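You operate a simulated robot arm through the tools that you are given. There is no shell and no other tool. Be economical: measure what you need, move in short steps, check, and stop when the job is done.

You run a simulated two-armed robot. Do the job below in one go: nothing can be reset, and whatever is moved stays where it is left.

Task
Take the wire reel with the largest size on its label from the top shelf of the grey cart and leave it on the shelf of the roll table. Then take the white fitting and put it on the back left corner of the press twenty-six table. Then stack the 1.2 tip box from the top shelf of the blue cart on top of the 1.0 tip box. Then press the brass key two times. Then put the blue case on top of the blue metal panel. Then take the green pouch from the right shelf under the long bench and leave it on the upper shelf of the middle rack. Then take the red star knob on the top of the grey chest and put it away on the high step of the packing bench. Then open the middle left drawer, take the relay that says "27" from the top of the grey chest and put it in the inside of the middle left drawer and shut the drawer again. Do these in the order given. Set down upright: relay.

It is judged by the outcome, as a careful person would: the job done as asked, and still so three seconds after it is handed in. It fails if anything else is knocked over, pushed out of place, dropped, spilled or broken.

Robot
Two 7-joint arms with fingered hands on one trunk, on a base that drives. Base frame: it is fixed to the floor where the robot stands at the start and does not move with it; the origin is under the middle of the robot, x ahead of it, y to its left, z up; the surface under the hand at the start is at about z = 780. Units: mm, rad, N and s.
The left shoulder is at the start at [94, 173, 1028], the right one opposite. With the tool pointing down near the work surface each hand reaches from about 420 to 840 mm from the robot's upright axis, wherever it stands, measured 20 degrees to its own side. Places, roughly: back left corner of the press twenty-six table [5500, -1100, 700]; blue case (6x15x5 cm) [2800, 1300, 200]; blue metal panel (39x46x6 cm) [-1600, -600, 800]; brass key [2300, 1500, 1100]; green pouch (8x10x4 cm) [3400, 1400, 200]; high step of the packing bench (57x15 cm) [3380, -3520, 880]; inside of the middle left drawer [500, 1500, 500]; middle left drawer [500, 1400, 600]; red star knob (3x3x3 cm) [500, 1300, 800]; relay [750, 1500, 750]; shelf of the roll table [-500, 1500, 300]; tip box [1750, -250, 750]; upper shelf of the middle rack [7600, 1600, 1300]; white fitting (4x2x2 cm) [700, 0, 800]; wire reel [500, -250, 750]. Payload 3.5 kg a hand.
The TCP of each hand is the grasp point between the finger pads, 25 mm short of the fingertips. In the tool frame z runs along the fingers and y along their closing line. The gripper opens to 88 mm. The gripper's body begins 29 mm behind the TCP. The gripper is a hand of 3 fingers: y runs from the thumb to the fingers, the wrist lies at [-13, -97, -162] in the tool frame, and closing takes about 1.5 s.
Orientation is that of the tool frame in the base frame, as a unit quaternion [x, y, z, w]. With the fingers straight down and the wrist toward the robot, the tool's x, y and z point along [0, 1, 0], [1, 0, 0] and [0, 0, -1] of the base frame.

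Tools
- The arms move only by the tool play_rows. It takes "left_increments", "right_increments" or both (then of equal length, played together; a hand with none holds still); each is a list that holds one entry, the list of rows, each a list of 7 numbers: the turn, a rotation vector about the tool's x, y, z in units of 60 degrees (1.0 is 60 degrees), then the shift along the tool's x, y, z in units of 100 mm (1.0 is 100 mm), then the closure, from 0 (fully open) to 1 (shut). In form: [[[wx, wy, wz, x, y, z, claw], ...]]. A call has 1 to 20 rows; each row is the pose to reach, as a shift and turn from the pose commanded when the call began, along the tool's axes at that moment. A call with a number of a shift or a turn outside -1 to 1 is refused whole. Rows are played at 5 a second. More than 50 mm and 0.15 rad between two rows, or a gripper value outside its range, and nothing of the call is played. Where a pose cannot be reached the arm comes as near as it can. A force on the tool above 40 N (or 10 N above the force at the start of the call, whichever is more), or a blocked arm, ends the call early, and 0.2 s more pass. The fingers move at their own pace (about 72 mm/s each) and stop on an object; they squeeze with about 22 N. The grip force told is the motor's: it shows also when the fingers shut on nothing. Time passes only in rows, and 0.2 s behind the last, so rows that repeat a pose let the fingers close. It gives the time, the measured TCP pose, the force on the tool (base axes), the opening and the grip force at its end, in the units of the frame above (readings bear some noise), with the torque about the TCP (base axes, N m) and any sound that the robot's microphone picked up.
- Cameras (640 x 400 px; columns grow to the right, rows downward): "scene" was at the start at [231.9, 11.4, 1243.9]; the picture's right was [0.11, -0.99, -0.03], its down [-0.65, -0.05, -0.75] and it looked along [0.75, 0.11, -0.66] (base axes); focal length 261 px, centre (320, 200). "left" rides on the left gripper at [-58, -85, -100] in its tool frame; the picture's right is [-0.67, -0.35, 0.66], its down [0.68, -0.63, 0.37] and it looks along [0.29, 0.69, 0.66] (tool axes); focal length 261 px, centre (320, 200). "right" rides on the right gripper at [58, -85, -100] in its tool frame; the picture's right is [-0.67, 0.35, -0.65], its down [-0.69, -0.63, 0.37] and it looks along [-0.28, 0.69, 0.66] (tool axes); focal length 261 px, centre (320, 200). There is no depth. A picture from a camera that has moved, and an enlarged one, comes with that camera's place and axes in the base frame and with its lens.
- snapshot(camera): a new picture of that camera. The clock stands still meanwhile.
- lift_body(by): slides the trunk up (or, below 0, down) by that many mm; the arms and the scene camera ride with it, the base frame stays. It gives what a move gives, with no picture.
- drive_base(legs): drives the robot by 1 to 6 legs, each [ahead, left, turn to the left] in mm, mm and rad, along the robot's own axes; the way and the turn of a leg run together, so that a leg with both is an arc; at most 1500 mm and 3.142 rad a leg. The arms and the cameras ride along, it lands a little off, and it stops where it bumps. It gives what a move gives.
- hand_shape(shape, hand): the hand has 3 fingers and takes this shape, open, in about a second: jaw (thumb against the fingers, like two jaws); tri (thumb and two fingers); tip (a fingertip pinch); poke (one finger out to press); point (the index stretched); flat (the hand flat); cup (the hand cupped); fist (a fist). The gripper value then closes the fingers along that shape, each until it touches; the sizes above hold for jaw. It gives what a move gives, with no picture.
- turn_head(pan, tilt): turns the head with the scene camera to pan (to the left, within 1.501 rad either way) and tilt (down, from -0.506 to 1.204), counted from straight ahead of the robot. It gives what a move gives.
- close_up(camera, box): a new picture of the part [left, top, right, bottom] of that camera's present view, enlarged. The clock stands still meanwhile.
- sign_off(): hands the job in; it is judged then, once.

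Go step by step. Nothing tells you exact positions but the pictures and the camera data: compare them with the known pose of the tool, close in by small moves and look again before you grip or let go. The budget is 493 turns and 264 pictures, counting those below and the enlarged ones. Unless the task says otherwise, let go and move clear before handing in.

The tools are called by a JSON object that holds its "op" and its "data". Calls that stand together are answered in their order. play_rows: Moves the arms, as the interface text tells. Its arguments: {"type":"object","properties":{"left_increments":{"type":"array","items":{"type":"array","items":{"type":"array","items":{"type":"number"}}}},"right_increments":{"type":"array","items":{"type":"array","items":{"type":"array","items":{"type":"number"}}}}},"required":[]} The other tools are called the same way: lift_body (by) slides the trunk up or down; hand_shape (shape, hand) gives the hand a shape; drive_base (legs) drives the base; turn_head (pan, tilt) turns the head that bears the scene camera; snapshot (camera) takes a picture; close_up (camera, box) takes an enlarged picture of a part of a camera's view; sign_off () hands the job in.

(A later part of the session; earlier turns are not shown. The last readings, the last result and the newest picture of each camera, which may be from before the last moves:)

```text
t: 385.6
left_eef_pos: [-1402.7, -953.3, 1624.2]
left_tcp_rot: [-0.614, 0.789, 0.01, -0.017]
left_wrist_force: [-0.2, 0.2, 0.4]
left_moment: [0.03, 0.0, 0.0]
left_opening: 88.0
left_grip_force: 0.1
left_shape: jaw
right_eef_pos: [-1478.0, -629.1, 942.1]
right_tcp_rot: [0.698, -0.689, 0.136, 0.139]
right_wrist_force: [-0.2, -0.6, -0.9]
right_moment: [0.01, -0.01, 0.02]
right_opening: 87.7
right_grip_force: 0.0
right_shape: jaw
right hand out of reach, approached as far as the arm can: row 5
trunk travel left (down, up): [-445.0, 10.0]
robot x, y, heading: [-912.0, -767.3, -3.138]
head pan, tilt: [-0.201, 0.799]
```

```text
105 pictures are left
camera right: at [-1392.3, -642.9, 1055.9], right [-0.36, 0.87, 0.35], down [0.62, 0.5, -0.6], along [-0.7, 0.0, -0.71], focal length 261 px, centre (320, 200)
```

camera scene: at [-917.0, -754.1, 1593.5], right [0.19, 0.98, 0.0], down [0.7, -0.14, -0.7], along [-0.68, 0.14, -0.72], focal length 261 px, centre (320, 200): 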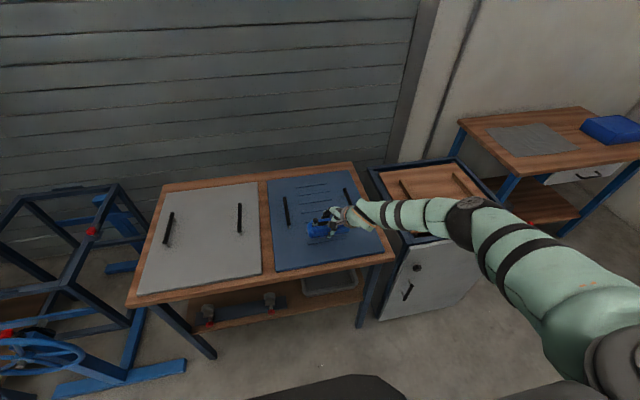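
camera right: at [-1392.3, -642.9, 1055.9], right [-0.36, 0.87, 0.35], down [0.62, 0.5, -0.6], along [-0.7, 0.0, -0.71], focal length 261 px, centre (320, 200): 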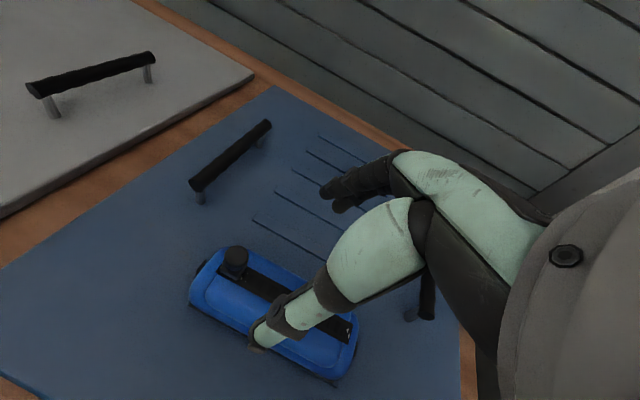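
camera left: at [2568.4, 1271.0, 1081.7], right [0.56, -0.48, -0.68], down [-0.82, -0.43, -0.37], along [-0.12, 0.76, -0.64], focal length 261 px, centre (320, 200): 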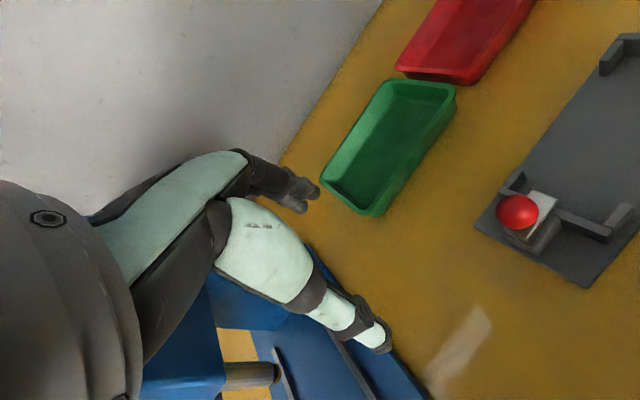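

The blue case sits on the panel. Next the green pouch: I'll back off and drive in reverse along the aisle to the right end of the long bench.

{"op": "drive_base", "data": {"legs": [[-570, 0, 0], [0, -1390, 0], [-1500, 0, 0]]}}

{"op": "drive_base", "data": {"legs": [[-1500, 0, 0], [-540, 0, 0], [0, 320, 0]]}}

{"op": "drive_base", "data": {"legs": [[0, 0, -1.57]]}}

{"op": "turn_head", "data": {"pan": 0.0, "tilt": 0.6}}

{"op": "snapshot", "data": {"camera": "scene"}}

```text
t: 402.4
left_eef_pos: [672.9, 430.1, 1624.3]
left_tcp_rot: [-0.613, 0.79, 0.01, -0.016]
left_wrist_force: [-0.3, -0.4, -0.6]
left_moment: [-0.01, -0.03, 0.01]
left_opening: 87.8
left_grip_force: 0.0
left_shape: jaw
right_eef_pos: [598.9, 754.0, 941.5]
right_tcp_rot: [0.697, -0.69, 0.137, 0.139]
right_wrist_force: [0.2, 0.9, -0.8]
right_moment: [-0.02, -0.01, -0.01]
right_opening: 87.9
right_grip_force: 0.0
right_shape: jaw
trunk travel left (down, up): [-445.0, 10.0]
robot x, y, heading: [1161.2, 614.7, -3.138]
head pan, tilt: [-0.201, 0.799]
```

```text
t: 414.4
left_eef_pos: [2708.1, 123.6, 1624.9]
left_tcp_rot: [-0.609, 0.793, 0.009, -0.017]
left_wrist_force: [-0.2, -1.0, 0.0]
left_moment: [-0.02, -0.01, 0.02]
left_opening: 87.8
left_grip_force: 0.1
left_shape: jaw
right_eef_pos: [2637.1, 447.0, 940.2]
right_tcp_rot: [0.695, -0.692, 0.137, 0.142]
right_wrist_force: [-0.2, 0.5, 0.3]
right_moment: [-0.03, 0.01, 0.0]
right_opening: 87.8
right_grip_force: 0.1
right_shape: jaw
trunk travel left (down, up): [-445.0, 10.0]
robot x, y, heading: [3201.5, 301.1, 3.135]
head pan, tilt: [-0.201, 0.799]
```

```text
t: 418.6
left_eef_pos: [3017.5, 788.3, 1626.1]
left_tcp_rot: [0.126, 0.992, 0.019, -0.005]
left_wrist_force: [-0.2, -0.5, 0.7]
left_moment: [0.0, 0.03, -0.05]
left_opening: 88.1
left_grip_force: 0.1
left_shape: jaw
right_eef_pos: [3341.7, 864.0, 941.9]
right_tcp_rot: [-0.005, 0.981, 0.001, -0.194]
right_wrist_force: [0.3, -0.2, 0.5]
right_moment: [-0.04, 0.02, 0.01]
right_opening: 87.8
right_grip_force: 0.1
right_shape: jaw
trunk travel left (down, up): [-445.0, 10.0]
robot x, y, heading: [3201.0, 300.9, 1.574]
head pan, tilt: [-0.201, 0.799]
```

```text
t: 419.3
left_eef_pos: [3018.4, 788.1, 1627.0]
left_tcp_rot: [0.126, 0.992, 0.019, -0.005]
left_wrist_force: [0.6, 0.2, 0.2]
left_moment: [0.01, 0.03, 0.03]
left_opening: 88.2
left_grip_force: 0.1
left_shape: jaw
right_eef_pos: [3341.7, 863.6, 941.3]
right_tcp_rot: [-0.004, 0.981, 0.001, -0.196]
right_wrist_force: [-1.0, -0.2, 0.0]
right_moment: [0.03, 0.0, 0.01]
right_opening: 87.9
right_grip_force: 0.1
right_shape: jaw
trunk travel left (down, up): [-445.0, 10.0]
robot x, y, heading: [3200.4, 302.6, 1.581]
head pan, tilt: [0.0, 0.6]
```

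```text
104 pictures are left
camera scene: at [3200.8, 378.3, 1601.7], right [1.0, 0.0, 0.0], down [0.0, -0.57, -0.82], along [0.0, 0.82, -0.57], focal length 261 px, centre (320, 200)
```

scene: 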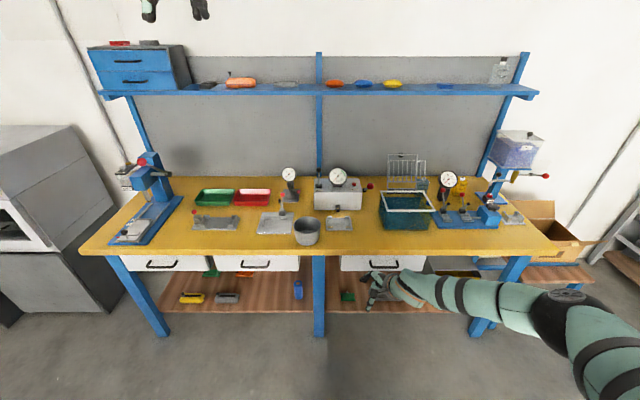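

{"op": "lift_body", "data": {"by": -445}}

{"op": "play_rows", "data": {"right_increments": [[[0, 0, 0, -0.12, -0.2, 0.3, 0], [0, 0, 0, -0.26, -0.4, 0.62, 0], [0, 0, 0, -0.38, -0.7, 0.92, 0]]]}}

{"op": "snapshot", "data": {"camera": "right"}}

```text
refused: -445 is not a number from -400 to 400
```

```text
t: 420.1
left_eef_pos: [3018.3, 787.5, 1625.3]
left_tcp_rot: [0.127, 0.992, 0.02, -0.005]
left_wrist_force: [1.0, -0.1, 0.5]
left_moment: [-0.01, 0.02, 0.01]
left_opening: 88.1
left_grip_force: 0.0
left_shape: jaw
right_eef_pos: [3341.3, 790.7, 841.9]
right_tcp_rot: [-0.006, 0.981, 0.002, -0.195]
right_wrist_force: [-0.4, 0.4, 0.4]
right_moment: [0.0, 0.0, 0.01]
right_opening: 87.6
right_grip_force: 0.0
right_shape: jaw
trunk travel left (down, up): [-445.0, 10.0]
robot x, y, heading: [3197.2, 298.7, 1.57]
head pan, tilt: [0.0, 0.6]
```

```text
103 pictures are left
camera right: at [3327.0, 705.6, 955.6], right [0.87, 0.35, 0.35], down [0.5, -0.62, -0.6], along [0.0, 0.7, -0.71], focal length 261 px, centre (320, 200)
```

right: 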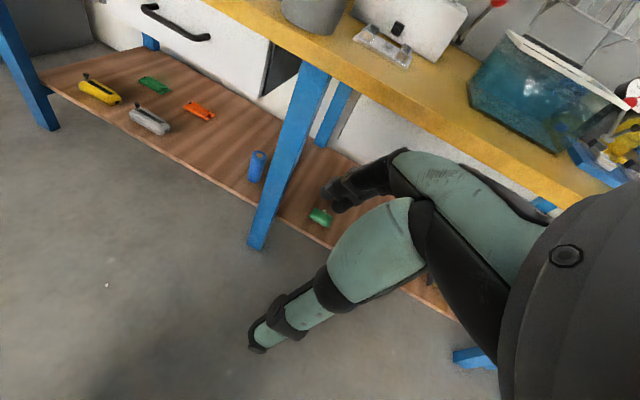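

{"op": "lift_body", "data": {"by": -390}}

{"op": "lift_body", "data": {"by": -55}}

{"op": "play_rows", "data": {"right_increments": [[[0, 0, 0, -0.1, 0, 0.28, 0], [0, 0, 0, -0.2, 0, 0.55, 0], [0, 0, 0, -0.38, 0, 0.9, 0]]]}}

{"op": "turn_head", "data": {"pan": -0.1, "tilt": 0.9}}

{"op": "snapshot", "data": {"camera": "scene"}}

{"op": "snapshot", "data": {"camera": "right"}}

```text
t: 423.8
left_eef_pos: [3018.0, 789.0, 1235.2]
left_tcp_rot: [0.126, 0.992, 0.019, -0.004]
left_wrist_force: [-0.3, -0.1, 0.0]
left_moment: [0.02, -0.04, 0.0]
left_opening: 88.0
left_grip_force: 0.0
left_shape: jaw
right_eef_pos: [3341.8, 701.9, 303.3]
right_tcp_rot: [0.024, 0.97, -0.147, -0.194]
right_wrist_force: [-0.5, 0.3, -0.4]
right_moment: [0.01, -0.02, 0.0]
right_opening: 87.6
right_grip_force: 0.1
right_shape: jaw
trunk travel left (down, up): [-55.0, 400.0]
robot x, y, heading: [3198.8, 298.3, 1.574]
head pan, tilt: [0.0, 0.6]
```

```text
t: 424.8
left_eef_pos: [3018.3, 788.1, 1179.2]
left_tcp_rot: [0.126, 0.992, 0.021, -0.004]
left_wrist_force: [-0.1, -0.1, -0.4]
left_moment: [0.03, 0.0, 0.0]
left_opening: 87.8
left_grip_force: 0.1
left_shape: jaw
right_eef_pos: [3341.9, 669.4, 217.5]
right_tcp_rot: [0.032, 0.963, -0.185, -0.192]
right_wrist_force: [0.2, 0.1, 0.4]
right_moment: [0.0, -0.02, -0.02]
right_opening: 87.6
right_grip_force: 0.0
right_shape: jaw
trunk travel left (down, up): [0.0, 455.0]
robot x, y, heading: [3199.8, 299.7, 1.574]
head pan, tilt: [0.0, 0.6]
```

```text
t: 425.6
left_eef_pos: [3017.3, 792.0, 1178.1]
left_tcp_rot: [0.127, 0.992, 0.02, -0.005]
left_wrist_force: [-0.1, 0.3, -0.5]
left_moment: [0.02, 0.03, -0.06]
left_opening: 87.9
left_grip_force: 0.1
left_shape: jaw
right_eef_pos: [3342.7, 634.5, 124.8]
right_tcp_rot: [0.033, 0.963, -0.185, -0.193]
right_wrist_force: [0.5, -1.2, 0.2]
right_moment: [0.02, 0.0, 0.01]
right_opening: 87.8
right_grip_force: 0.1
right_shape: jaw
trunk travel left (down, up): [0.0, 455.0]
robot x, y, heading: [3200.8, 299.3, 1.57]
head pan, tilt: [0.0, 0.6]
```

```text
t: 426.4
left_eef_pos: [3018.0, 789.9, 1177.9]
left_tcp_rot: [0.125, 0.992, 0.02, -0.005]
left_wrist_force: [0.8, 0.5, 0.0]
left_moment: [0.01, 0.0, 0.0]
left_opening: 87.8
left_grip_force: 0.0
left_shape: jaw
right_eef_pos: [3341.5, 634.3, 125.1]
right_tcp_rot: [0.032, 0.963, -0.187, -0.192]
right_wrist_force: [0.6, 0.6, 0.8]
right_moment: [0.03, -0.02, -0.03]
right_opening: 87.7
right_grip_force: 0.0
right_shape: jaw
trunk travel left (down, up): [0.0, 455.0]
robot x, y, heading: [3201.0, 297.3, 1.574]
head pan, tilt: [-0.099, 0.901]
```

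```text
102 pictures are left
camera scene: at [3207.5, 611.6, 1012.6], right [1.0, -0.08, 0.05], down [-0.07, -0.99, -0.13], along [0.06, 0.13, -0.99], focal length 261 px, centre (320, 200)
```

scene: 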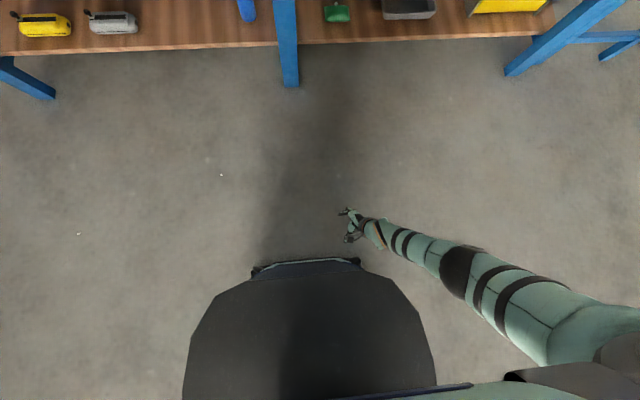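

```text
101 pictures are left
camera right: at [3327.3, 597.7, 262.6], right [0.87, 0.46, 0.19], down [0.5, -0.8, -0.33], along [0.0, 0.38, -0.93], focal length 261 px, centre (320, 200)
```

right: 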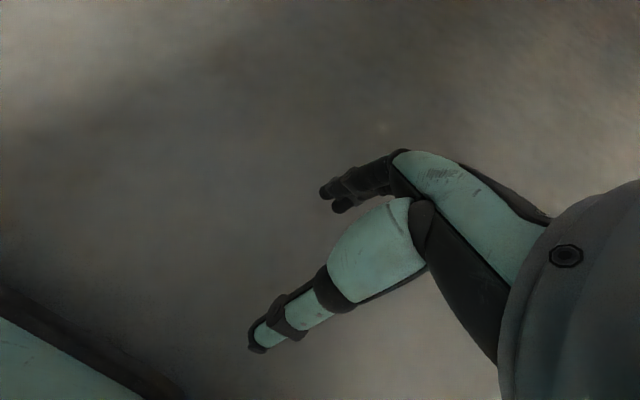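

The trunk's lean tipped the hand; I'll level the hand and bring it up and forward again.

{"op": "play_rows", "data": {"right_increments": [[[-0.1, 0, -0.04, 0.12, 0.01, -0.3, 0], [-0.2, 0, -0.08, 0.25, 0.02, -0.6, 0], [-0.3, 0, -0.115, 0.375, 0.036, -0.91, 0], [-0.346, 0, -0.135, 0.375, 0.036, -0.91, 0]]]}}

{"op": "play_rows", "data": {"right_increments": [[[0, 0, 0, 0.1, 0.35, -0.2, 0], [0, 0, 0, 0.2, 0.7, -0.45, 0], [0, 0, 0, 0.3, 1.0, -0.75, 0]]]}}

{"op": "snapshot", "data": {"camera": "right"}}

```text
t: 427.4
left_eef_pos: [3017.9, 790.4, 1179.4]
left_tcp_rot: [0.126, 0.992, 0.021, -0.004]
left_wrist_force: [0.5, 0.4, -0.5]
left_moment: [-0.01, 0.01, 0.04]
left_opening: 88.1
left_grip_force: 0.1
left_shape: jaw
right_eef_pos: [3343.2, 675.2, 216.3]
right_tcp_rot: [-0.001, 0.981, 0.004, -0.196]
right_wrist_force: [0.7, 0.1, 0.7]
right_moment: [-0.02, -0.01, -0.03]
right_opening: 87.9
right_grip_force: 0.1
right_shape: jaw
trunk travel left (down, up): [0.0, 455.0]
robot x, y, heading: [3203.4, 301.6, 1.571]
head pan, tilt: [-0.099, 0.901]
```

```text
t: 428.2
left_eef_pos: [3018.0, 789.8, 1178.8]
left_tcp_rot: [0.126, 0.992, 0.021, -0.005]
left_wrist_force: [-0.1, -0.5, 0.7]
left_moment: [0.03, 0.02, 0.01]
left_opening: 87.8
left_grip_force: 0.0
left_shape: jaw
right_eef_pos: [3351.5, 770.7, 289.2]
right_tcp_rot: [-0.002, 0.98, 0.004, -0.199]
right_wrist_force: [0.7, 0.3, -0.1]
right_moment: [0.04, -0.06, -0.01]
right_opening: 87.8
right_grip_force: 0.1
right_shape: jaw
right hand out of reach, approached as far as the arm can: row 3
trunk travel left (down, up): [0.0, 455.0]
robot x, y, heading: [3200.5, 296.9, 1.574]
head pan, tilt: [-0.099, 0.901]
```

```text
100 pictures are left
camera right: at [3337.2, 684.6, 403.1], right [0.87, 0.35, 0.35], down [0.49, -0.62, -0.61], along [0.0, 0.7, -0.71], focal length 261 px, centre (320, 200)
```

right: 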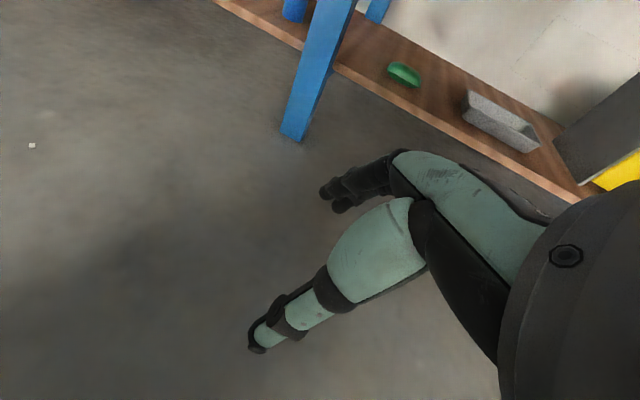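

{"op": "drive_base", "data": {"legs": [[440, -12, 0]]}}

{"op": "snapshot", "data": {"camera": "right"}}

{"op": "snapshot", "data": {"camera": "scene"}}

```text
t: 430.9
left_eef_pos: [3030.4, 1237.9, 1179.1]
left_tcp_rot: [0.129, 0.991, 0.02, -0.005]
left_wrist_force: [0.5, 1.2, -0.1]
left_moment: [0.0, 0.02, 0.03]
left_opening: 88.0
left_grip_force: 0.0
left_shape: jaw
right_eef_pos: [3364.3, 1217.3, 289.6]
right_tcp_rot: [-0.002, 0.98, 0.004, -0.199]
right_wrist_force: [-0.2, 0.6, -1.0]
right_moment: [-0.01, 0.05, -0.03]
right_opening: 87.8
right_grip_force: 0.0
right_shape: jaw
trunk travel left (down, up): [0.0, 455.0]
robot x, y, heading: [3212.0, 745.3, 1.568]
head pan, tilt: [-0.099, 0.901]
```

```text
99 pictures are left
camera right: at [3349.1, 1131.3, 402.6], right [0.87, 0.35, 0.35], down [0.49, -0.62, -0.61], along [0.0, 0.7, -0.71], focal length 261 px, centre (320, 200)
```

right: 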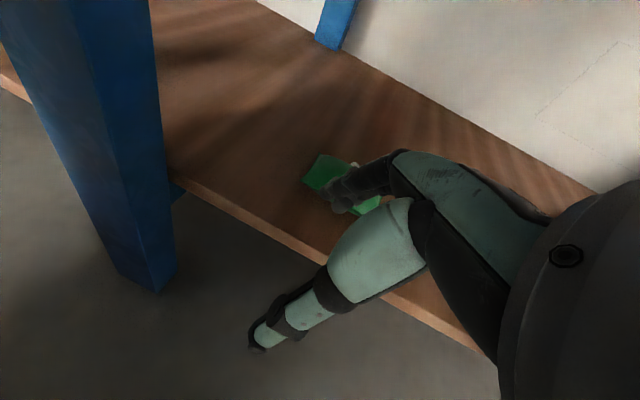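

```text
98 pictures are left
camera scene: at [3219.5, 1059.2, 1012.5], right [1.0, -0.08, 0.05], down [-0.08, -0.99, -0.13], along [0.06, 0.13, -0.99], focal length 261 px, centre (320, 200)
```

scene: 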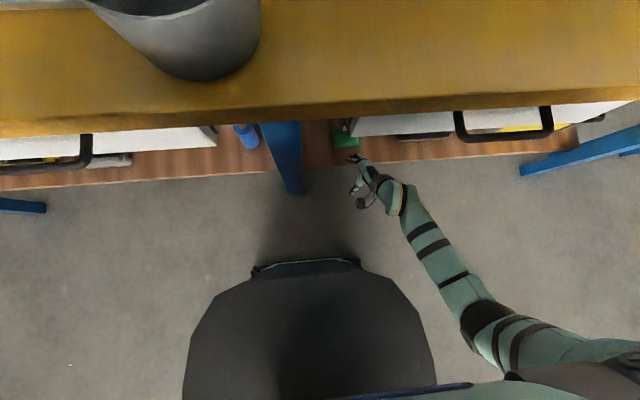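

{"op": "close_up", "data": {"camera": "right", "box": [280, 130, 420, 230]}}

{"op": "close_up", "data": {"camera": "scene", "box": [300, 90, 420, 200]}}

```text
4.00 times, centred on (350, 180) of right
camera zoom: at [3349.1, 1131.3, 402.6], right [0.87, 0.35, 0.35], down [0.49, -0.62, -0.61], along [0.0, 0.7, -0.71], focal length 1043 px, centre (200, 280)
```

zoom: 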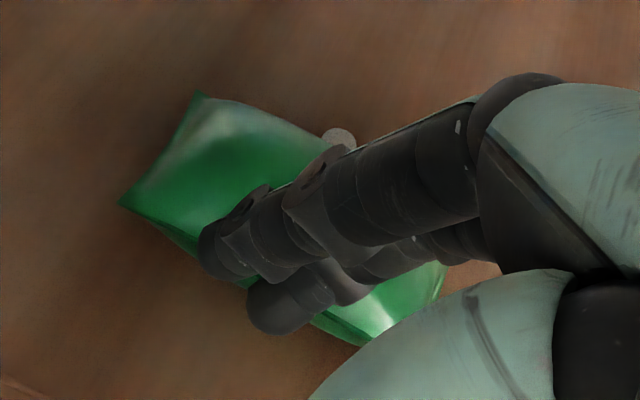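

```text
3.64 times, centred on (360, 145) of scene
camera zoom: at [3219.5, 1059.2, 1012.5], right [1.0, -0.08, 0.05], down [-0.08, -0.99, -0.13], along [0.06, 0.13, -0.99], focal length 949 px, centre (174, 400)
```

zoom: 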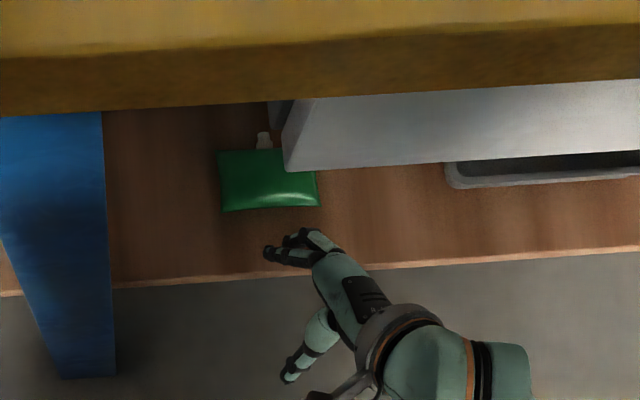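

The pouch is a pillow about 95 mm along x and 55 mm deep with a spout at its back centre. I'll grip it to the right of the spout, at [3394, 1359].

{"op": "drive_base", "data": {"legs": [[142, -30, 0]]}}

{"op": "snapshot", "data": {"camera": "right"}}

```text
t: 432.2
left_eef_pos: [3062.0, 1380.2, 1179.4]
left_tcp_rot: [0.128, 0.992, 0.02, -0.005]
left_wrist_force: [0.4, 1.4, -0.5]
left_moment: [0.0, -0.01, -0.02]
left_opening: 88.0
left_grip_force: 0.0
left_shape: jaw
right_eef_pos: [3394.7, 1359.3, 288.7]
right_tcp_rot: [-0.001, 0.98, 0.004, -0.199]
right_wrist_force: [-0.4, -0.4, 0.3]
right_moment: [-0.01, 0.0, 0.03]
right_opening: 87.8
right_grip_force: 0.1
right_shape: jaw
trunk travel left (down, up): [0.0, 455.0]
robot x, y, heading: [3241.3, 884.6, 1.568]
head pan, tilt: [-0.099, 0.901]
```

```text
95 pictures are left
camera right: at [3379.9, 1273.4, 402.3], right [0.87, 0.35, 0.34], down [0.49, -0.62, -0.61], along [0.0, 0.7, -0.71], focal length 261 px, centre (320, 200)
```

right: 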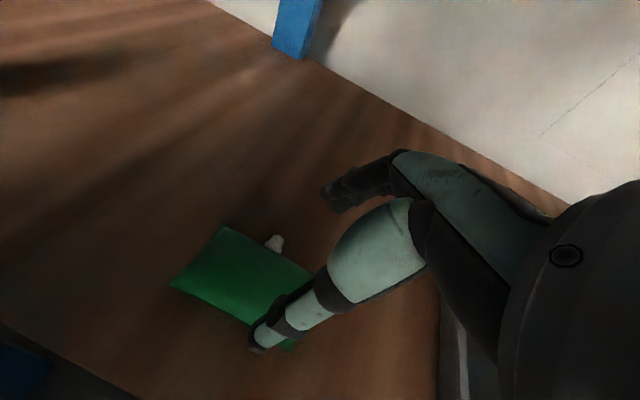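

Good placement. I'll lower to z ≈ 230 and close.

{"op": "play_rows", "data": {"right_increments": [[[0, 0, 0, -0.06, 0, 0.14, 0], [0, 0, 0, -0.12, 0, 0.28, 0], [0, 0, 0, -0.18, 0, 0.42, 0], [0, 0, 0, -0.229, 0, 0.539, 0], [0, 0, 0, -0.229, 0, 0.539, 0.3], [0, 0, 0, -0.229, 0, 0.539, 0.6], [0, 0, 0, -0.229, 0, 0.539, 1], [0, 0, 0, -0.229, 0, 0.539, 1], [0, 0, 0, -0.229, 0, 0.539, 1], [0, 0, 0, -0.229, 0, 0.539, 1]]]}}

{"op": "snapshot", "data": {"camera": "right"}}

```text
t: 434.4
left_eef_pos: [3061.7, 1380.5, 1178.0]
left_tcp_rot: [0.127, 0.992, 0.02, -0.004]
left_wrist_force: [0.8, 0.1, 0.1]
left_moment: [0.01, -0.02, -0.02]
left_opening: 87.9
left_grip_force: 0.1
left_shape: jaw
right_eef_pos: [3395.1, 1359.2, 229.9]
right_tcp_rot: [-0.001, 0.98, 0.005, -0.2]
right_wrist_force: [-0.1, -0.1, 0.1]
right_moment: [0.02, -0.01, 0.01]
right_opening: 52.4
right_grip_force: 22.1
right_shape: jaw
trunk travel left (down, up): [0.0, 455.0]
robot x, y, heading: [3240.2, 887.0, 1.57]
head pan, tilt: [-0.099, 0.901]
```

```text
94 pictures are left
camera right: at [3380.5, 1273.7, 343.4], right [0.87, 0.35, 0.35], down [0.49, -0.62, -0.61], along [0.0, 0.7, -0.71], focal length 261 px, centre (320, 200)
```

right: 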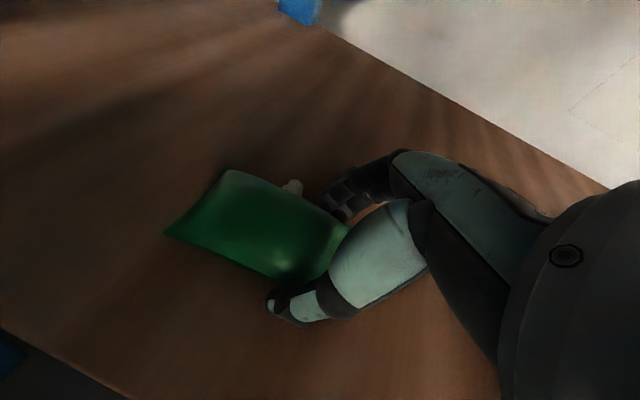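

Gripped. I'll lift with the arm, back out fully, and only then raise the trunk.

{"op": "play_rows", "data": {"right_increments": [[[0, 0, 0, 0.06, 0, -0.14, 1], [0, 0, 0, 0.12, 0, -0.28, 1], [0, 0, 0, 0.2, 0, -0.48, 1], [0, 0, 0, 0.2, 0, -0.48, 1]]]}}

{"op": "snapshot", "data": {"camera": "right"}}

{"op": "drive_base", "data": {"legs": [[-600, 0, 0]]}}

```text
t: 435.4
left_eef_pos: [3060.8, 1380.6, 1178.8]
left_tcp_rot: [0.127, 0.992, 0.021, -0.004]
left_wrist_force: [0.6, 0.3, 0.2]
left_moment: [-0.05, -0.01, 0.0]
left_opening: 88.2
left_grip_force: 0.1
left_shape: jaw
right_eef_pos: [3394.3, 1357.4, 280.6]
right_tcp_rot: [-0.002, 0.98, 0.003, -0.2]
right_wrist_force: [-0.2, 0.3, -0.6]
right_moment: [0.02, 0.03, 0.0]
right_opening: 52.8
right_grip_force: 21.5
right_shape: jaw
trunk travel left (down, up): [0.0, 455.0]
robot x, y, heading: [3239.7, 890.7, 1.572]
head pan, tilt: [-0.099, 0.901]
```

```text
93 pictures are left
camera right: at [3379.5, 1272.8, 395.1], right [0.87, 0.35, 0.34], down [0.49, -0.62, -0.61], along [0.0, 0.7, -0.71], focal length 261 px, centre (320, 200)
```

right: 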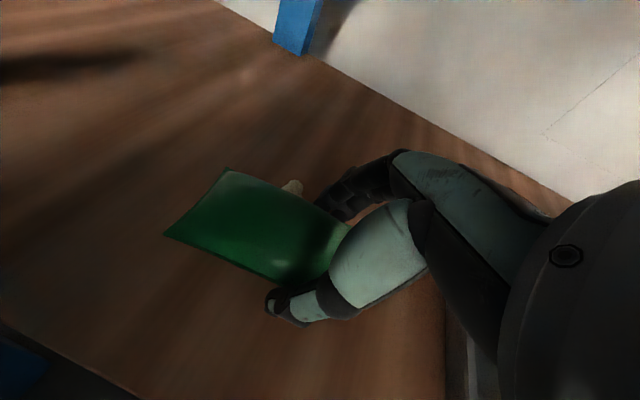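

```text
t: 438.8
left_eef_pos: [3062.7, 780.6, 1179.5]
left_tcp_rot: [0.133, 0.991, 0.021, -0.005]
left_wrist_force: [-0.9, -0.1, -1.2]
left_moment: [0.04, -0.04, 0.0]
left_opening: 87.8
left_grip_force: 0.1
left_shape: jaw
right_eef_pos: [3395.3, 755.8, 282.2]
right_tcp_rot: [0.004, 0.98, 0.006, -0.2]
right_wrist_force: [-0.5, 0.3, -0.2]
right_moment: [-0.01, 0.02, 0.02]
right_opening: 52.2
right_grip_force: 21.7
right_shape: jaw
trunk travel left (down, up): [0.0, 455.0]
robot x, y, heading: [3238.1, 287.7, 1.557]
head pan, tilt: [-0.099, 0.901]
```

The pouch is held. I'll raise the trunk in the open and travel right along the aisle to the middle rack.

{"op": "lift_body", "data": {"by": 300}}

{"op": "drive_base", "data": {"legs": [[0, -1400, 0.013], [0, -1400, 0], [0, -1200, 0]]}}

{"op": "turn_head", "data": {"pan": -0.2, "tilt": 0.2}}

{"op": "snapshot", "data": {"camera": "scene"}}

```text
t: 441.8
left_eef_pos: [3062.8, 781.6, 1478.4]
left_tcp_rot: [0.133, 0.991, 0.02, -0.005]
left_wrist_force: [0.3, 0.1, 0.1]
left_moment: [0.0, 0.01, 0.01]
left_opening: 88.1
left_grip_force: 0.1
left_shape: jaw
right_eef_pos: [3396.0, 777.1, 611.8]
right_tcp_rot: [-0.002, 0.98, 0.035, -0.198]
right_wrist_force: [-0.2, -0.2, -0.1]
right_moment: [-0.01, 0.0, -0.04]
right_opening: 52.0
right_grip_force: 22.1
right_shape: jaw
trunk travel left (down, up): [-300.0, 155.0]
robot x, y, heading: [3236.3, 287.6, 1.562]
head pan, tilt: [-0.099, 0.901]
```

```text
t: 461.1
left_eef_pos: [7042.4, 807.6, 1479.3]
left_tcp_rot: [0.118, 0.993, 0.021, -0.004]
left_wrist_force: [-0.8, -0.5, 0.0]
left_moment: [-0.01, -0.02, -0.02]
left_opening: 88.1
left_grip_force: 0.1
left_shape: jaw
right_eef_pos: [7375.8, 812.6, 611.3]
right_tcp_rot: [-0.016, 0.979, 0.032, -0.198]
right_wrist_force: [-0.4, 0.4, 0.5]
right_moment: [0.01, 0.01, 0.02]
right_opening: 52.1
right_grip_force: 22.1
right_shape: jaw
trunk travel left (down, up): [-300.0, 155.0]
robot x, y, heading: [7234.4, 317.8, 1.593]
head pan, tilt: [-0.099, 0.901]
```

```text
t: 462.1
left_eef_pos: [7043.5, 807.6, 1480.0]
left_tcp_rot: [0.118, 0.993, 0.021, -0.005]
left_wrist_force: [-0.4, -0.2, -0.7]
left_moment: [0.01, -0.02, -0.02]
left_opening: 87.8
left_grip_force: 0.0
left_shape: jaw
right_eef_pos: [7375.9, 812.4, 610.9]
right_tcp_rot: [-0.017, 0.979, 0.031, -0.2]
right_wrist_force: [-0.2, 1.0, -0.6]
right_moment: [-0.06, -0.01, 0.01]
right_opening: 52.1
right_grip_force: 21.6
right_shape: jaw
trunk travel left (down, up): [-300.0, 155.0]
robot x, y, heading: [7235.4, 318.3, 1.591]
head pan, tilt: [-0.201, 0.201]
```

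```text
92 pictures are left
camera scene: at [7250.1, 438.7, 1484.8], right [0.98, -0.18, 0.01], down [-0.04, -0.26, -0.96], along [0.18, 0.95, -0.26], focal length 261 px, centre (320, 200)
```

scene: 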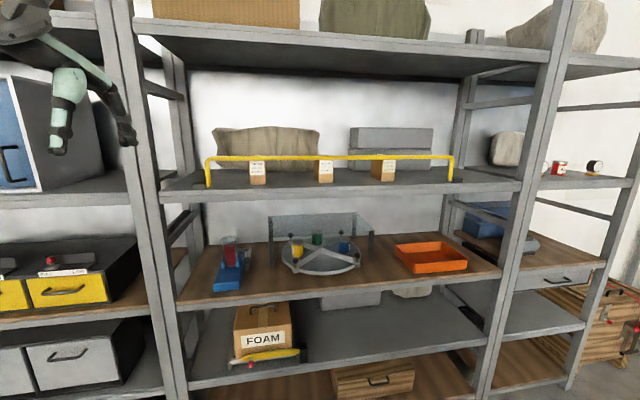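

The target shelf (z ≈ 1250) has a yellow rail along its front, but its right end past the rail (x ≈ 8100) is open. I'll raise the trunk fully and bring the arm up, pointing the fingers inward on the way to bring the elbow outside.

{"op": "lift_body", "data": {"by": 150}}

{"op": "play_rows", "data": {"right_increments": [[[0, 0.13, 0, 0.15, 0, -0.35, 1], [0, 0.26, 0, 0.3, 0, -0.7, 1], [0, 0.39, 0, 0.4, 0, -0.95, 1]]]}}

{"op": "snapshot", "data": {"camera": "right"}}

```text
t: 463.9
left_eef_pos: [7042.7, 807.7, 1630.0]
left_tcp_rot: [0.118, 0.993, 0.021, -0.005]
left_wrist_force: [-0.1, -0.4, 0.3]
left_moment: [0.0, -0.01, -0.01]
left_opening: 88.3
left_grip_force: 0.0
left_shape: jaw
right_eef_pos: [7374.2, 829.6, 790.2]
right_tcp_rot: [-0.021, 0.978, 0.058, -0.2]
right_wrist_force: [-0.3, -0.6, -1.0]
right_moment: [-0.02, -0.03, -0.01]
right_opening: 52.0
right_grip_force: 21.9
right_shape: jaw
trunk travel left (down, up): [-450.0, 5.0]
robot x, y, heading: [7234.9, 321.3, 1.588]
head pan, tilt: [-0.201, 0.201]
```

```text
t: 464.7
left_eef_pos: [7042.7, 808.8, 1628.8]
left_tcp_rot: [0.118, 0.993, 0.02, -0.005]
left_wrist_force: [0.1, 0.1, 0.4]
left_moment: [-0.02, -0.02, 0.05]
left_opening: 88.0
left_grip_force: 0.1
left_shape: jaw
right_eef_pos: [7376.2, 815.2, 892.2]
right_tcp_rot: [-0.033, 0.917, 0.053, -0.395]
right_wrist_force: [-0.6, 0.0, -0.1]
right_moment: [0.01, -0.01, 0.0]
right_opening: 52.0
right_grip_force: 22.0
right_shape: jaw
trunk travel left (down, up): [-450.0, 5.0]
robot x, y, heading: [7236.0, 322.3, 1.588]
head pan, tilt: [-0.201, 0.201]
```

```text
91 pictures are left
camera right: at [7409.7, 719.1, 991.6], right [0.93, 0.37, 0.01], down [0.22, -0.53, -0.82], along [-0.3, 0.76, -0.57], focal length 261 px, centre (320, 200)
```

right: 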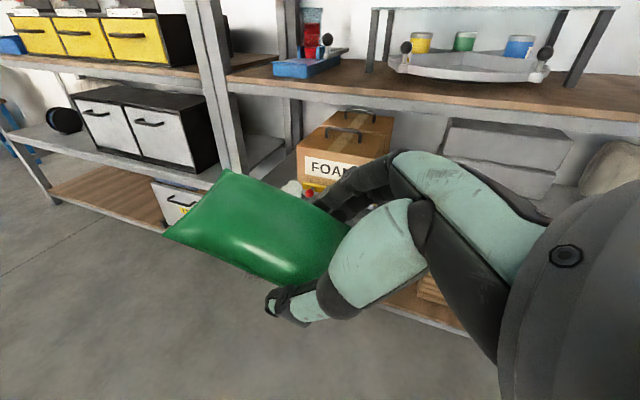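

{"op": "play_rows", "data": {"right_increments": [[[0, 0.13, 0, 0.2, 0.05, -0.2, 1], [0, 0.26, 0, 0.4, 0.1, -0.4, 1], [0, 0.39, 0, 0.6, 0.15, -0.55, 1], [0, 0.52, 0, 0.75, 0.2, -0.65, 1], [0, 0.63, 0, 0.8, 0.25, -0.7, 1]]]}}

{"op": "play_rows", "data": {"right_increments": [[[0, 0, 0, 0.4, 0, 0, 1], [0, 0, 0, 0.8, 0, 0, 1], [0, 0, 0, 1.0, 0, 0, 1]]]}}

{"op": "play_rows", "data": {"right_increments": [[[0, 0, 0, 0.4, 0, 0, 1], [0, 0, 0, 0.8, 0, 0, 1], [0, 0, 0, 1.0, 0, 0, 1]]]}}

{"op": "turn_head", "data": {"pan": -0.5, "tilt": 0.6}}

{"op": "snapshot", "data": {"camera": "scene"}}

```text
t: 465.9
left_eef_pos: [7042.5, 807.6, 1629.0]
left_tcp_rot: [0.119, 0.993, 0.021, -0.005]
left_wrist_force: [0.7, -0.3, -0.8]
left_moment: [-0.02, -0.03, 0.0]
left_opening: 88.0
left_grip_force: 0.1
left_shape: jaw
right_eef_pos: [7372.2, 827.1, 1000.4]
right_tcp_rot: [-0.048, 0.74, 0.04, -0.67]
right_wrist_force: [0.1, 0.1, 0.1]
right_moment: [0.02, -0.03, -0.04]
right_opening: 52.0
right_grip_force: 22.0
right_shape: jaw
trunk travel left (down, up): [-450.0, 5.0]
robot x, y, heading: [7231.8, 321.0, 1.588]
head pan, tilt: [-0.201, 0.201]
```

```text
t: 466.7
left_eef_pos: [7043.6, 807.7, 1629.0]
left_tcp_rot: [0.118, 0.993, 0.021, -0.005]
left_wrist_force: [-0.9, 0.6, -0.3]
left_moment: [0.02, -0.02, 0.01]
left_opening: 87.9
left_grip_force: 0.1
left_shape: jaw
right_eef_pos: [7362.1, 814.1, 1100.7]
right_tcp_rot: [-0.048, 0.741, 0.039, -0.668]
right_wrist_force: [-0.5, 0.5, -0.2]
right_moment: [-0.03, 0.0, 0.0]
right_opening: 52.2
right_grip_force: 22.1
right_shape: jaw
trunk travel left (down, up): [-450.0, 5.0]
robot x, y, heading: [7234.4, 319.9, 1.592]
head pan, tilt: [-0.201, 0.201]
```

```text
t: 467.5
left_eef_pos: [7042.0, 807.5, 1629.0]
left_tcp_rot: [0.118, 0.993, 0.021, -0.004]
left_wrist_force: [0.2, 0.6, -0.5]
left_moment: [-0.01, 0.01, 0.04]
left_opening: 88.0
left_grip_force: 0.0
left_shape: jaw
right_eef_pos: [7350.3, 802.1, 1198.0]
right_tcp_rot: [-0.047, 0.74, 0.038, -0.67]
right_wrist_force: [-0.6, -0.4, -0.2]
right_moment: [-0.01, 0.0, -0.02]
right_opening: 51.9
right_grip_force: 21.5
right_shape: jaw
trunk travel left (down, up): [-450.0, 5.0]
robot x, y, heading: [7237.3, 322.0, 1.59]
head pan, tilt: [-0.201, 0.201]
```

```text
t: 468.3
left_eef_pos: [7043.5, 807.7, 1629.1]
left_tcp_rot: [0.118, 0.993, 0.021, -0.004]
left_wrist_force: [-0.2, -0.6, -0.2]
left_moment: [-0.03, 0.0, -0.04]
left_opening: 88.2
left_grip_force: 0.0
left_shape: jaw
right_eef_pos: [7350.3, 801.7, 1196.7]
right_tcp_rot: [-0.048, 0.74, 0.038, -0.669]
right_wrist_force: [-0.6, -0.5, 0.1]
right_moment: [-0.01, 0.0, -0.03]
right_opening: 51.9
right_grip_force: 21.7
right_shape: jaw
trunk travel left (down, up): [-450.0, 5.0]
robot x, y, heading: [7231.8, 320.5, 1.589]
head pan, tilt: [-0.499, 0.6]
```

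```text
90 pictures are left
camera scene: at [7275.0, 389.1, 1606.9], right [0.89, -0.46, 0.0], down [-0.26, -0.5, -0.83], along [0.38, 0.73, -0.56], focal length 261 px, centre (320, 200)
```

scene: 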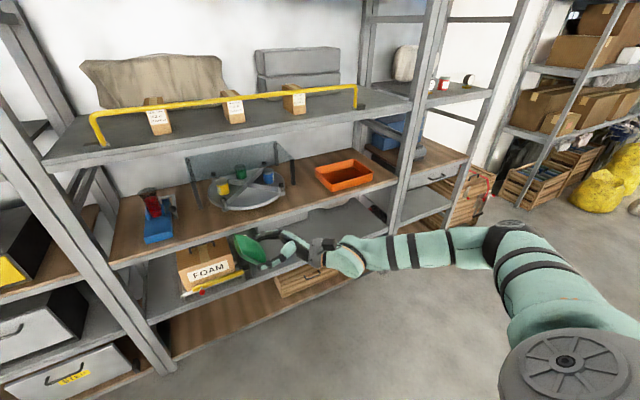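

{"op": "play_rows", "data": {"right_increments": [[[0, 0, 0, 0.15, 0, -0.4, 1], [0, 0, 0, 0.3, 0, -0.8, 1], [0, -0.13, 0, 0.3, 0, -0.8, 1], [0, -0.26, 0, 0.3, 0, -0.8, 1], [0, -0.39, 0, 0.3, 0, -0.8, 1], [0, -0.52, 0, 0.3, 0, -0.8, 1], [0, -0.65, 0, 0.3, 0, -0.8, 1]]]}}

{"op": "play_rows", "data": {"right_increments": [[[0, -0.13, 0, 0, 0, 0, 1], [0, -0.26, 0, 0, 0, 0, 1], [0, -0.39, 0, 0, 0, 0, 1], [0, -0.52, 0, 0, 0, 0, 1], [0, -0.65, 0, 0, 0, 0, 1], [0, -0.72, 0, 0, 0, 0, 1]]]}}

{"op": "snapshot", "data": {"camera": "scene"}}

```text
t: 469.9
left_eef_pos: [7041.3, 808.0, 1629.0]
left_tcp_rot: [0.118, 0.993, 0.02, -0.005]
left_wrist_force: [-0.3, -0.2, 0.3]
left_moment: [-0.02, 0.02, -0.02]
left_opening: 88.4
left_grip_force: 0.0
left_shape: jaw
right_eef_pos: [7428.3, 800.9, 1237.4]
right_tcp_rot: [-0.032, 0.922, 0.053, -0.382]
right_wrist_force: [-0.1, -0.8, -0.8]
right_moment: [0.02, 0.0, 0.01]
right_opening: 51.6
right_grip_force: 22.2
right_shape: jaw
trunk travel left (down, up): [-450.0, 5.0]
robot x, y, heading: [7232.1, 318.8, 1.59]
head pan, tilt: [-0.499, 0.6]
```

```text
t: 471.3
left_eef_pos: [7042.9, 808.3, 1630.1]
left_tcp_rot: [0.118, 0.993, 0.021, -0.004]
left_wrist_force: [-0.2, 0.8, -0.6]
left_moment: [-0.01, -0.02, 0.0]
left_opening: 87.7
left_grip_force: 0.1
left_shape: jaw
right_eef_pos: [7428.9, 800.8, 1236.9]
right_tcp_rot: [-0.011, 0.998, 0.061, -0.016]
right_wrist_force: [0.0, 0.1, -0.7]
right_moment: [0.0, -0.03, 0.03]
right_opening: 51.8
right_grip_force: 22.3
right_shape: jaw
trunk travel left (down, up): [-450.0, 5.0]
robot x, y, heading: [7234.3, 317.9, 1.59]
head pan, tilt: [-0.499, 0.6]
```

```text
89 pictures are left
camera scene: at [7274.4, 389.2, 1606.8], right [0.89, -0.46, 0.0], down [-0.26, -0.5, -0.82], along [0.38, 0.73, -0.57], focal length 261 px, centre (320, 200)
```

scene: 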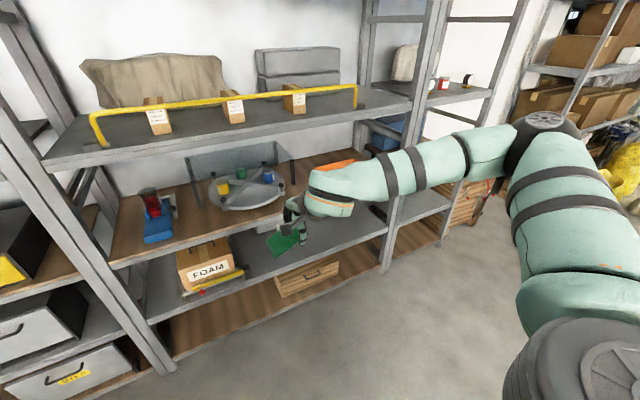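

The elbow is outside again. The shelf is at z ≈ 1280 with its free right end between x = 7990 and 8260. I'll lower/retract the left hand, raise and level the pouch, and move over there.

{"op": "play_rows", "data": {"left_increments": [[[0, 0, 0, 0, -0.3, 0.3, 0], [0, 0, 0, 0, -0.6, 0.6, 0], [0, 0, 0, 0, -0.8, 0.9, 0], [0, 0, 0, 0, -0.8, 1.0, 0]]], "right_increments": [[[0, 0.13, 0, 0, 0, -0.3, 1], [0, 0.26, 0, 0, 0, -0.6, 1], [0, 0.36, 0, 0, 0, -0.9, 1], [0, 0.36, 0, 0, 0, -1.0, 1]]]}}

{"op": "play_rows", "data": {"right_increments": [[[0, 0, 0, 0.1, 0.2, -0.25, 1], [0, 0, 0, 0.2, 0.5, -0.5, 1], [0, 0, 0, 0.25, 0.8, -0.6, 1]]]}}

{"op": "drive_base", "data": {"legs": [[0, -711, -0.02]]}}

{"op": "turn_head", "data": {"pan": -0.2, "tilt": 0.4}}

{"op": "snapshot", "data": {"camera": "scene"}}

{"op": "snapshot", "data": {"camera": "right"}}

```text
t: 472.3
left_eef_pos: [7022.1, 735.0, 1526.3]
left_tcp_rot: [0.118, 0.993, 0.02, -0.004]
left_wrist_force: [-0.3, 0.5, 0.2]
left_moment: [0.01, 0.04, -0.03]
left_opening: 88.2
left_grip_force: 0.1
left_shape: jaw
right_eef_pos: [7432.9, 789.0, 1335.7]
right_tcp_rot: [-0.023, 0.977, 0.057, -0.204]
right_wrist_force: [0.3, -0.3, 0.2]
right_moment: [0.01, -0.01, 0.0]
right_opening: 51.8
right_grip_force: 22.0
right_shape: jaw
trunk travel left (down, up): [-450.0, 5.0]
robot x, y, heading: [7232.2, 321.4, 1.59]
head pan, tilt: [-0.499, 0.6]
```

```text
t: 473.1
left_eef_pos: [7020.4, 736.9, 1526.2]
left_tcp_rot: [0.118, 0.993, 0.019, -0.005]
left_wrist_force: [-0.4, -0.4, 0.4]
left_moment: [0.01, 0.0, 0.02]
left_opening: 87.9
left_grip_force: 0.0
left_shape: jaw
right_eef_pos: [7433.6, 861.9, 1410.1]
right_tcp_rot: [-0.022, 0.977, 0.058, -0.204]
right_wrist_force: [-0.6, 0.4, -0.8]
right_moment: [0.02, -0.03, 0.0]
right_opening: 51.7
right_grip_force: 21.8
right_shape: jaw
trunk travel left (down, up): [-450.0, 5.0]
robot x, y, heading: [7233.4, 319.8, 1.594]
head pan, tilt: [-0.499, 0.6]
```

```text
t: 477.0
left_eef_pos: [7719.1, 745.7, 1526.3]
left_tcp_rot: [0.123, 0.992, 0.021, -0.003]
left_wrist_force: [-0.6, -0.3, 0.0]
left_moment: [-0.01, -0.02, 0.01]
left_opening: 88.1
left_grip_force: 0.0
left_shape: jaw
right_eef_pos: [8131.5, 866.8, 1411.4]
right_tcp_rot: [-0.017, 0.977, 0.059, -0.204]
right_wrist_force: [-0.7, 0.5, 0.4]
right_moment: [0.0, -0.01, -0.01]
right_opening: 51.4
right_grip_force: 21.9
right_shape: jaw
trunk travel left (down, up): [-450.0, 5.0]
robot x, y, heading: [7925.8, 330.3, 1.577]
head pan, tilt: [-0.499, 0.6]
```

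```text
t: 477.8
left_eef_pos: [7719.7, 746.4, 1525.8]
left_tcp_rot: [0.124, 0.992, 0.021, -0.004]
left_wrist_force: [0.6, 0.6, 0.3]
left_moment: [0.01, -0.01, 0.0]
left_opening: 87.9
left_grip_force: 0.1
left_shape: jaw
right_eef_pos: [8134.0, 867.5, 1409.7]
right_tcp_rot: [-0.017, 0.977, 0.058, -0.204]
right_wrist_force: [-0.5, -0.9, -0.5]
right_moment: [-0.02, 0.01, -0.01]
right_opening: 51.8
right_grip_force: 22.0
right_shape: jaw
trunk travel left (down, up): [-450.0, 5.0]
robot x, y, heading: [7931.4, 326.5, 1.578]
head pan, tilt: [-0.201, 0.4]
```

```text
88 pictures are left
camera scene: at [7946.8, 410.8, 1625.0], right [0.98, -0.19, 0.0], down [-0.07, -0.38, -0.92], along [0.18, 0.9, -0.39], focal length 261 px, centre (320, 200)
```

scene: 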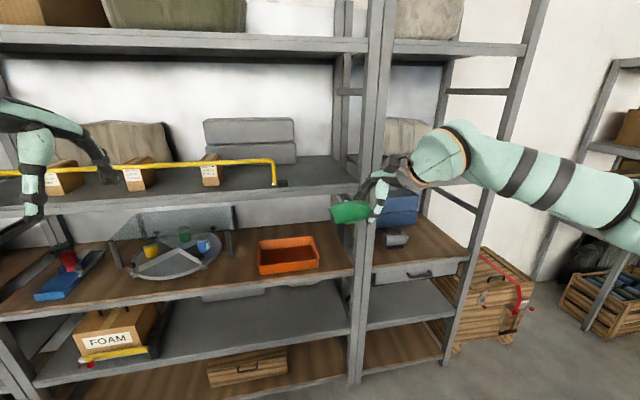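

```text
87 pictures are left
camera right: at [8121.2, 768.4, 1513.3], right [0.87, 0.31, 0.37], down [0.49, -0.55, -0.68], along [-0.01, 0.78, -0.63], focal length 261 px, centre (320, 200)
```

right: 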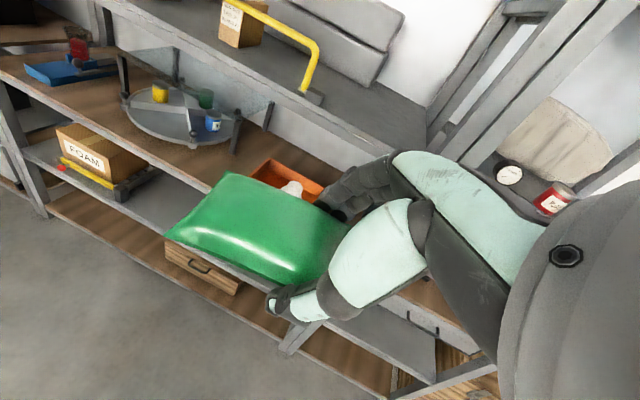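

Shelf z ≈ 1285, front edge y ≈ 1327. I'll level the pouch, shift 44 mm left to keep the forearm off the post, and drive in toward [8090, 1420].

{"op": "play_rows", "data": {"right_increments": [[[0.1, 0, 0.039, 0, 0, 0, 1], [0.1, 0, 0.039, 0, 0, 0, 1]]]}}

{"op": "drive_base", "data": {"legs": [[0, 44, 0], [420, 0, 0]]}}

{"op": "snapshot", "data": {"camera": "scene"}}

{"op": "snapshot", "data": {"camera": "right"}}

```text
t: 478.4
left_eef_pos: [7719.0, 746.2, 1525.8]
left_tcp_rot: [0.123, 0.992, 0.021, -0.004]
left_wrist_force: [0.2, 0.3, 0.4]
left_moment: [0.0, 0.01, -0.05]
left_opening: 87.9
left_grip_force: 0.0
left_shape: jaw
right_eef_pos: [8133.5, 865.4, 1409.4]
right_tcp_rot: [-0.007, 0.979, 0.002, -0.203]
right_wrist_force: [0.4, 0.5, 0.9]
right_moment: [0.0, -0.01, 0.0]
right_opening: 51.6
right_grip_force: 22.3
right_shape: jaw
trunk travel left (down, up): [-450.0, 5.0]
robot x, y, heading: [7928.0, 327.6, 1.579]
head pan, tilt: [-0.201, 0.4]
```

```text
t: 481.5
left_eef_pos: [7667.3, 1166.9, 1526.6]
left_tcp_rot: [0.118, 0.993, 0.022, -0.005]
left_wrist_force: [-0.2, 0.3, -0.4]
left_moment: [0.06, 0.01, 0.0]
left_opening: 87.9
left_grip_force: 0.1
left_shape: jaw
right_eef_pos: [8077.9, 1292.8, 1409.4]
right_tcp_rot: [-0.013, 0.979, 0.003, -0.204]
right_wrist_force: [0.0, 0.3, -0.2]
right_moment: [0.0, 0.0, 0.03]
right_opening: 51.4
right_grip_force: 22.1
right_shape: jaw
trunk travel left (down, up): [-450.0, 5.0]
robot x, y, heading: [7879.9, 758.3, 1.593]
head pan, tilt: [-0.201, 0.4]
```

```text
86 pictures are left
camera scene: at [7896.3, 834.4, 1625.2], right [0.98, -0.18, 0.0], down [-0.07, -0.38, -0.92], along [0.17, 0.91, -0.39], focal length 261 px, centre (320, 200)
```

scene: 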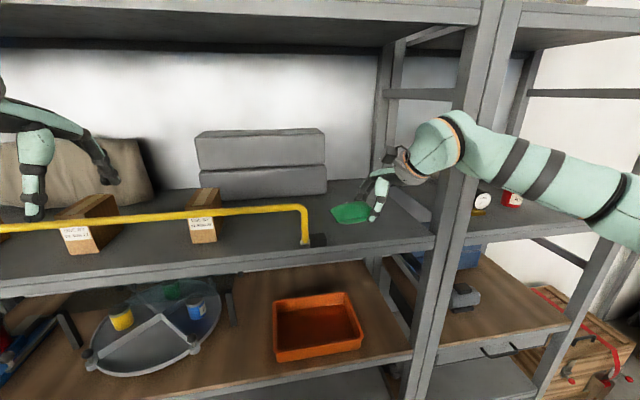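

```text
85 pictures are left
camera right: at [8066.8, 1206.4, 1524.3], right [0.87, 0.37, 0.34], down [0.5, -0.61, -0.62], along [-0.02, 0.7, -0.71], focal length 261 px, centre (320, 200)
```

right: 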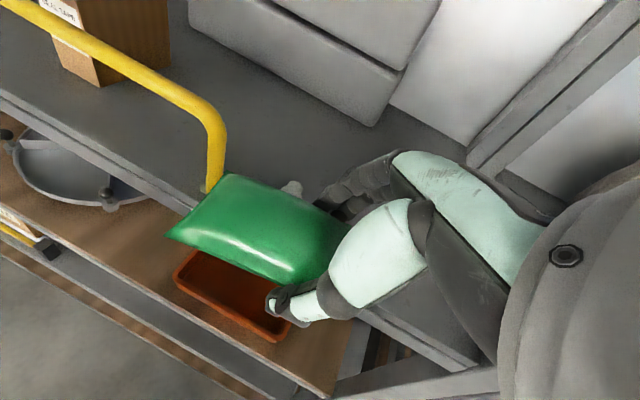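

{"op": "drive_base", "data": {"legs": [[102, 0, 0]]}}

{"op": "play_rows", "data": {"right_increments": [[[0, 0, 0, -0.1, 0, 0.25, 1], [0, 0, 0, -0.2, 0, 0.5, 1], [0, 0, 0, -0.26, 0, 0.65, 1]]]}}

{"op": "snapshot", "data": {"camera": "right"}}

{"op": "snapshot", "data": {"camera": "scene"}}

```text
t: 482.6
left_eef_pos: [7664.0, 1259.9, 1530.2]
left_tcp_rot: [0.117, 0.993, 0.024, -0.006]
left_wrist_force: [-0.2, -0.9, -0.2]
left_moment: [0.05, 0.02, 0.0]
left_opening: 88.0
left_grip_force: 0.2
left_shape: jaw
right_eef_pos: [8075.7, 1387.8, 1414.8]
right_tcp_rot: [-0.015, 0.979, 0.006, -0.204]
right_wrist_force: [0.2, 0.2, -0.7]
right_moment: [0.04, -0.07, -0.03]
right_opening: 51.5
right_grip_force: 22.2
right_shape: jaw
trunk travel left (down, up): [-450.0, 5.0]
robot x, y, heading: [7875.1, 857.9, 1.59]
head pan, tilt: [-0.201, 0.4]
```

```text
t: 483.4
left_eef_pos: [7664.4, 1271.1, 1526.5]
left_tcp_rot: [0.117, 0.993, 0.021, -0.005]
left_wrist_force: [0.5, -0.3, 0.4]
left_moment: [-0.03, 0.02, 0.0]
left_opening: 88.1
left_grip_force: 0.0
left_shape: jaw
right_eef_pos: [8071.8, 1397.6, 1339.3]
right_tcp_rot: [-0.014, 0.979, 0.002, -0.205]
right_wrist_force: [0.2, 0.6, 0.0]
right_moment: [0.01, -0.01, 0.0]
right_opening: 51.7
right_grip_force: 22.5
right_shape: jaw
trunk travel left (down, up): [-450.0, 5.0]
robot x, y, heading: [7876.3, 860.2, 1.594]
head pan, tilt: [-0.201, 0.4]
```

```text
84 pictures are left
camera right: at [8061.3, 1311.1, 1453.6], right [0.87, 0.37, 0.34], down [0.5, -0.61, -0.62], along [-0.02, 0.7, -0.71], focal length 261 px, centre (320, 200)
```

right: 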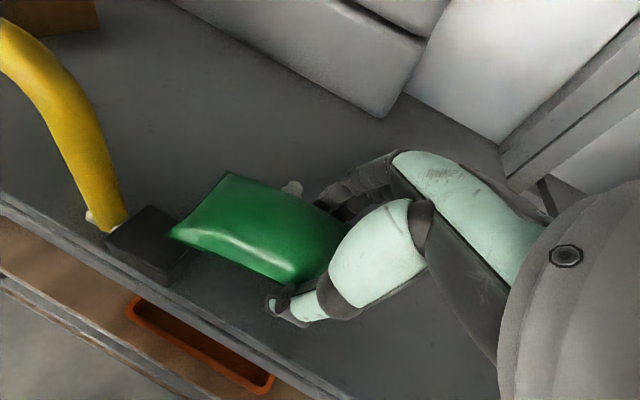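

```text
83 pictures are left
camera scene: at [7893.8, 938.7, 1625.0], right [0.98, -0.18, 0.0], down [-0.07, -0.38, -0.92], along [0.16, 0.91, -0.39], focal length 261 px, centre (320, 200)
```

scene: 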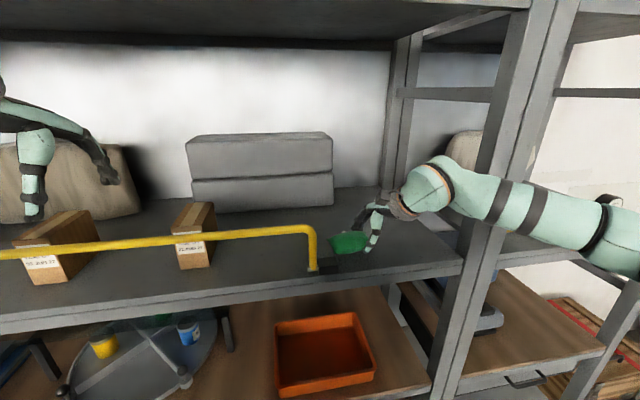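

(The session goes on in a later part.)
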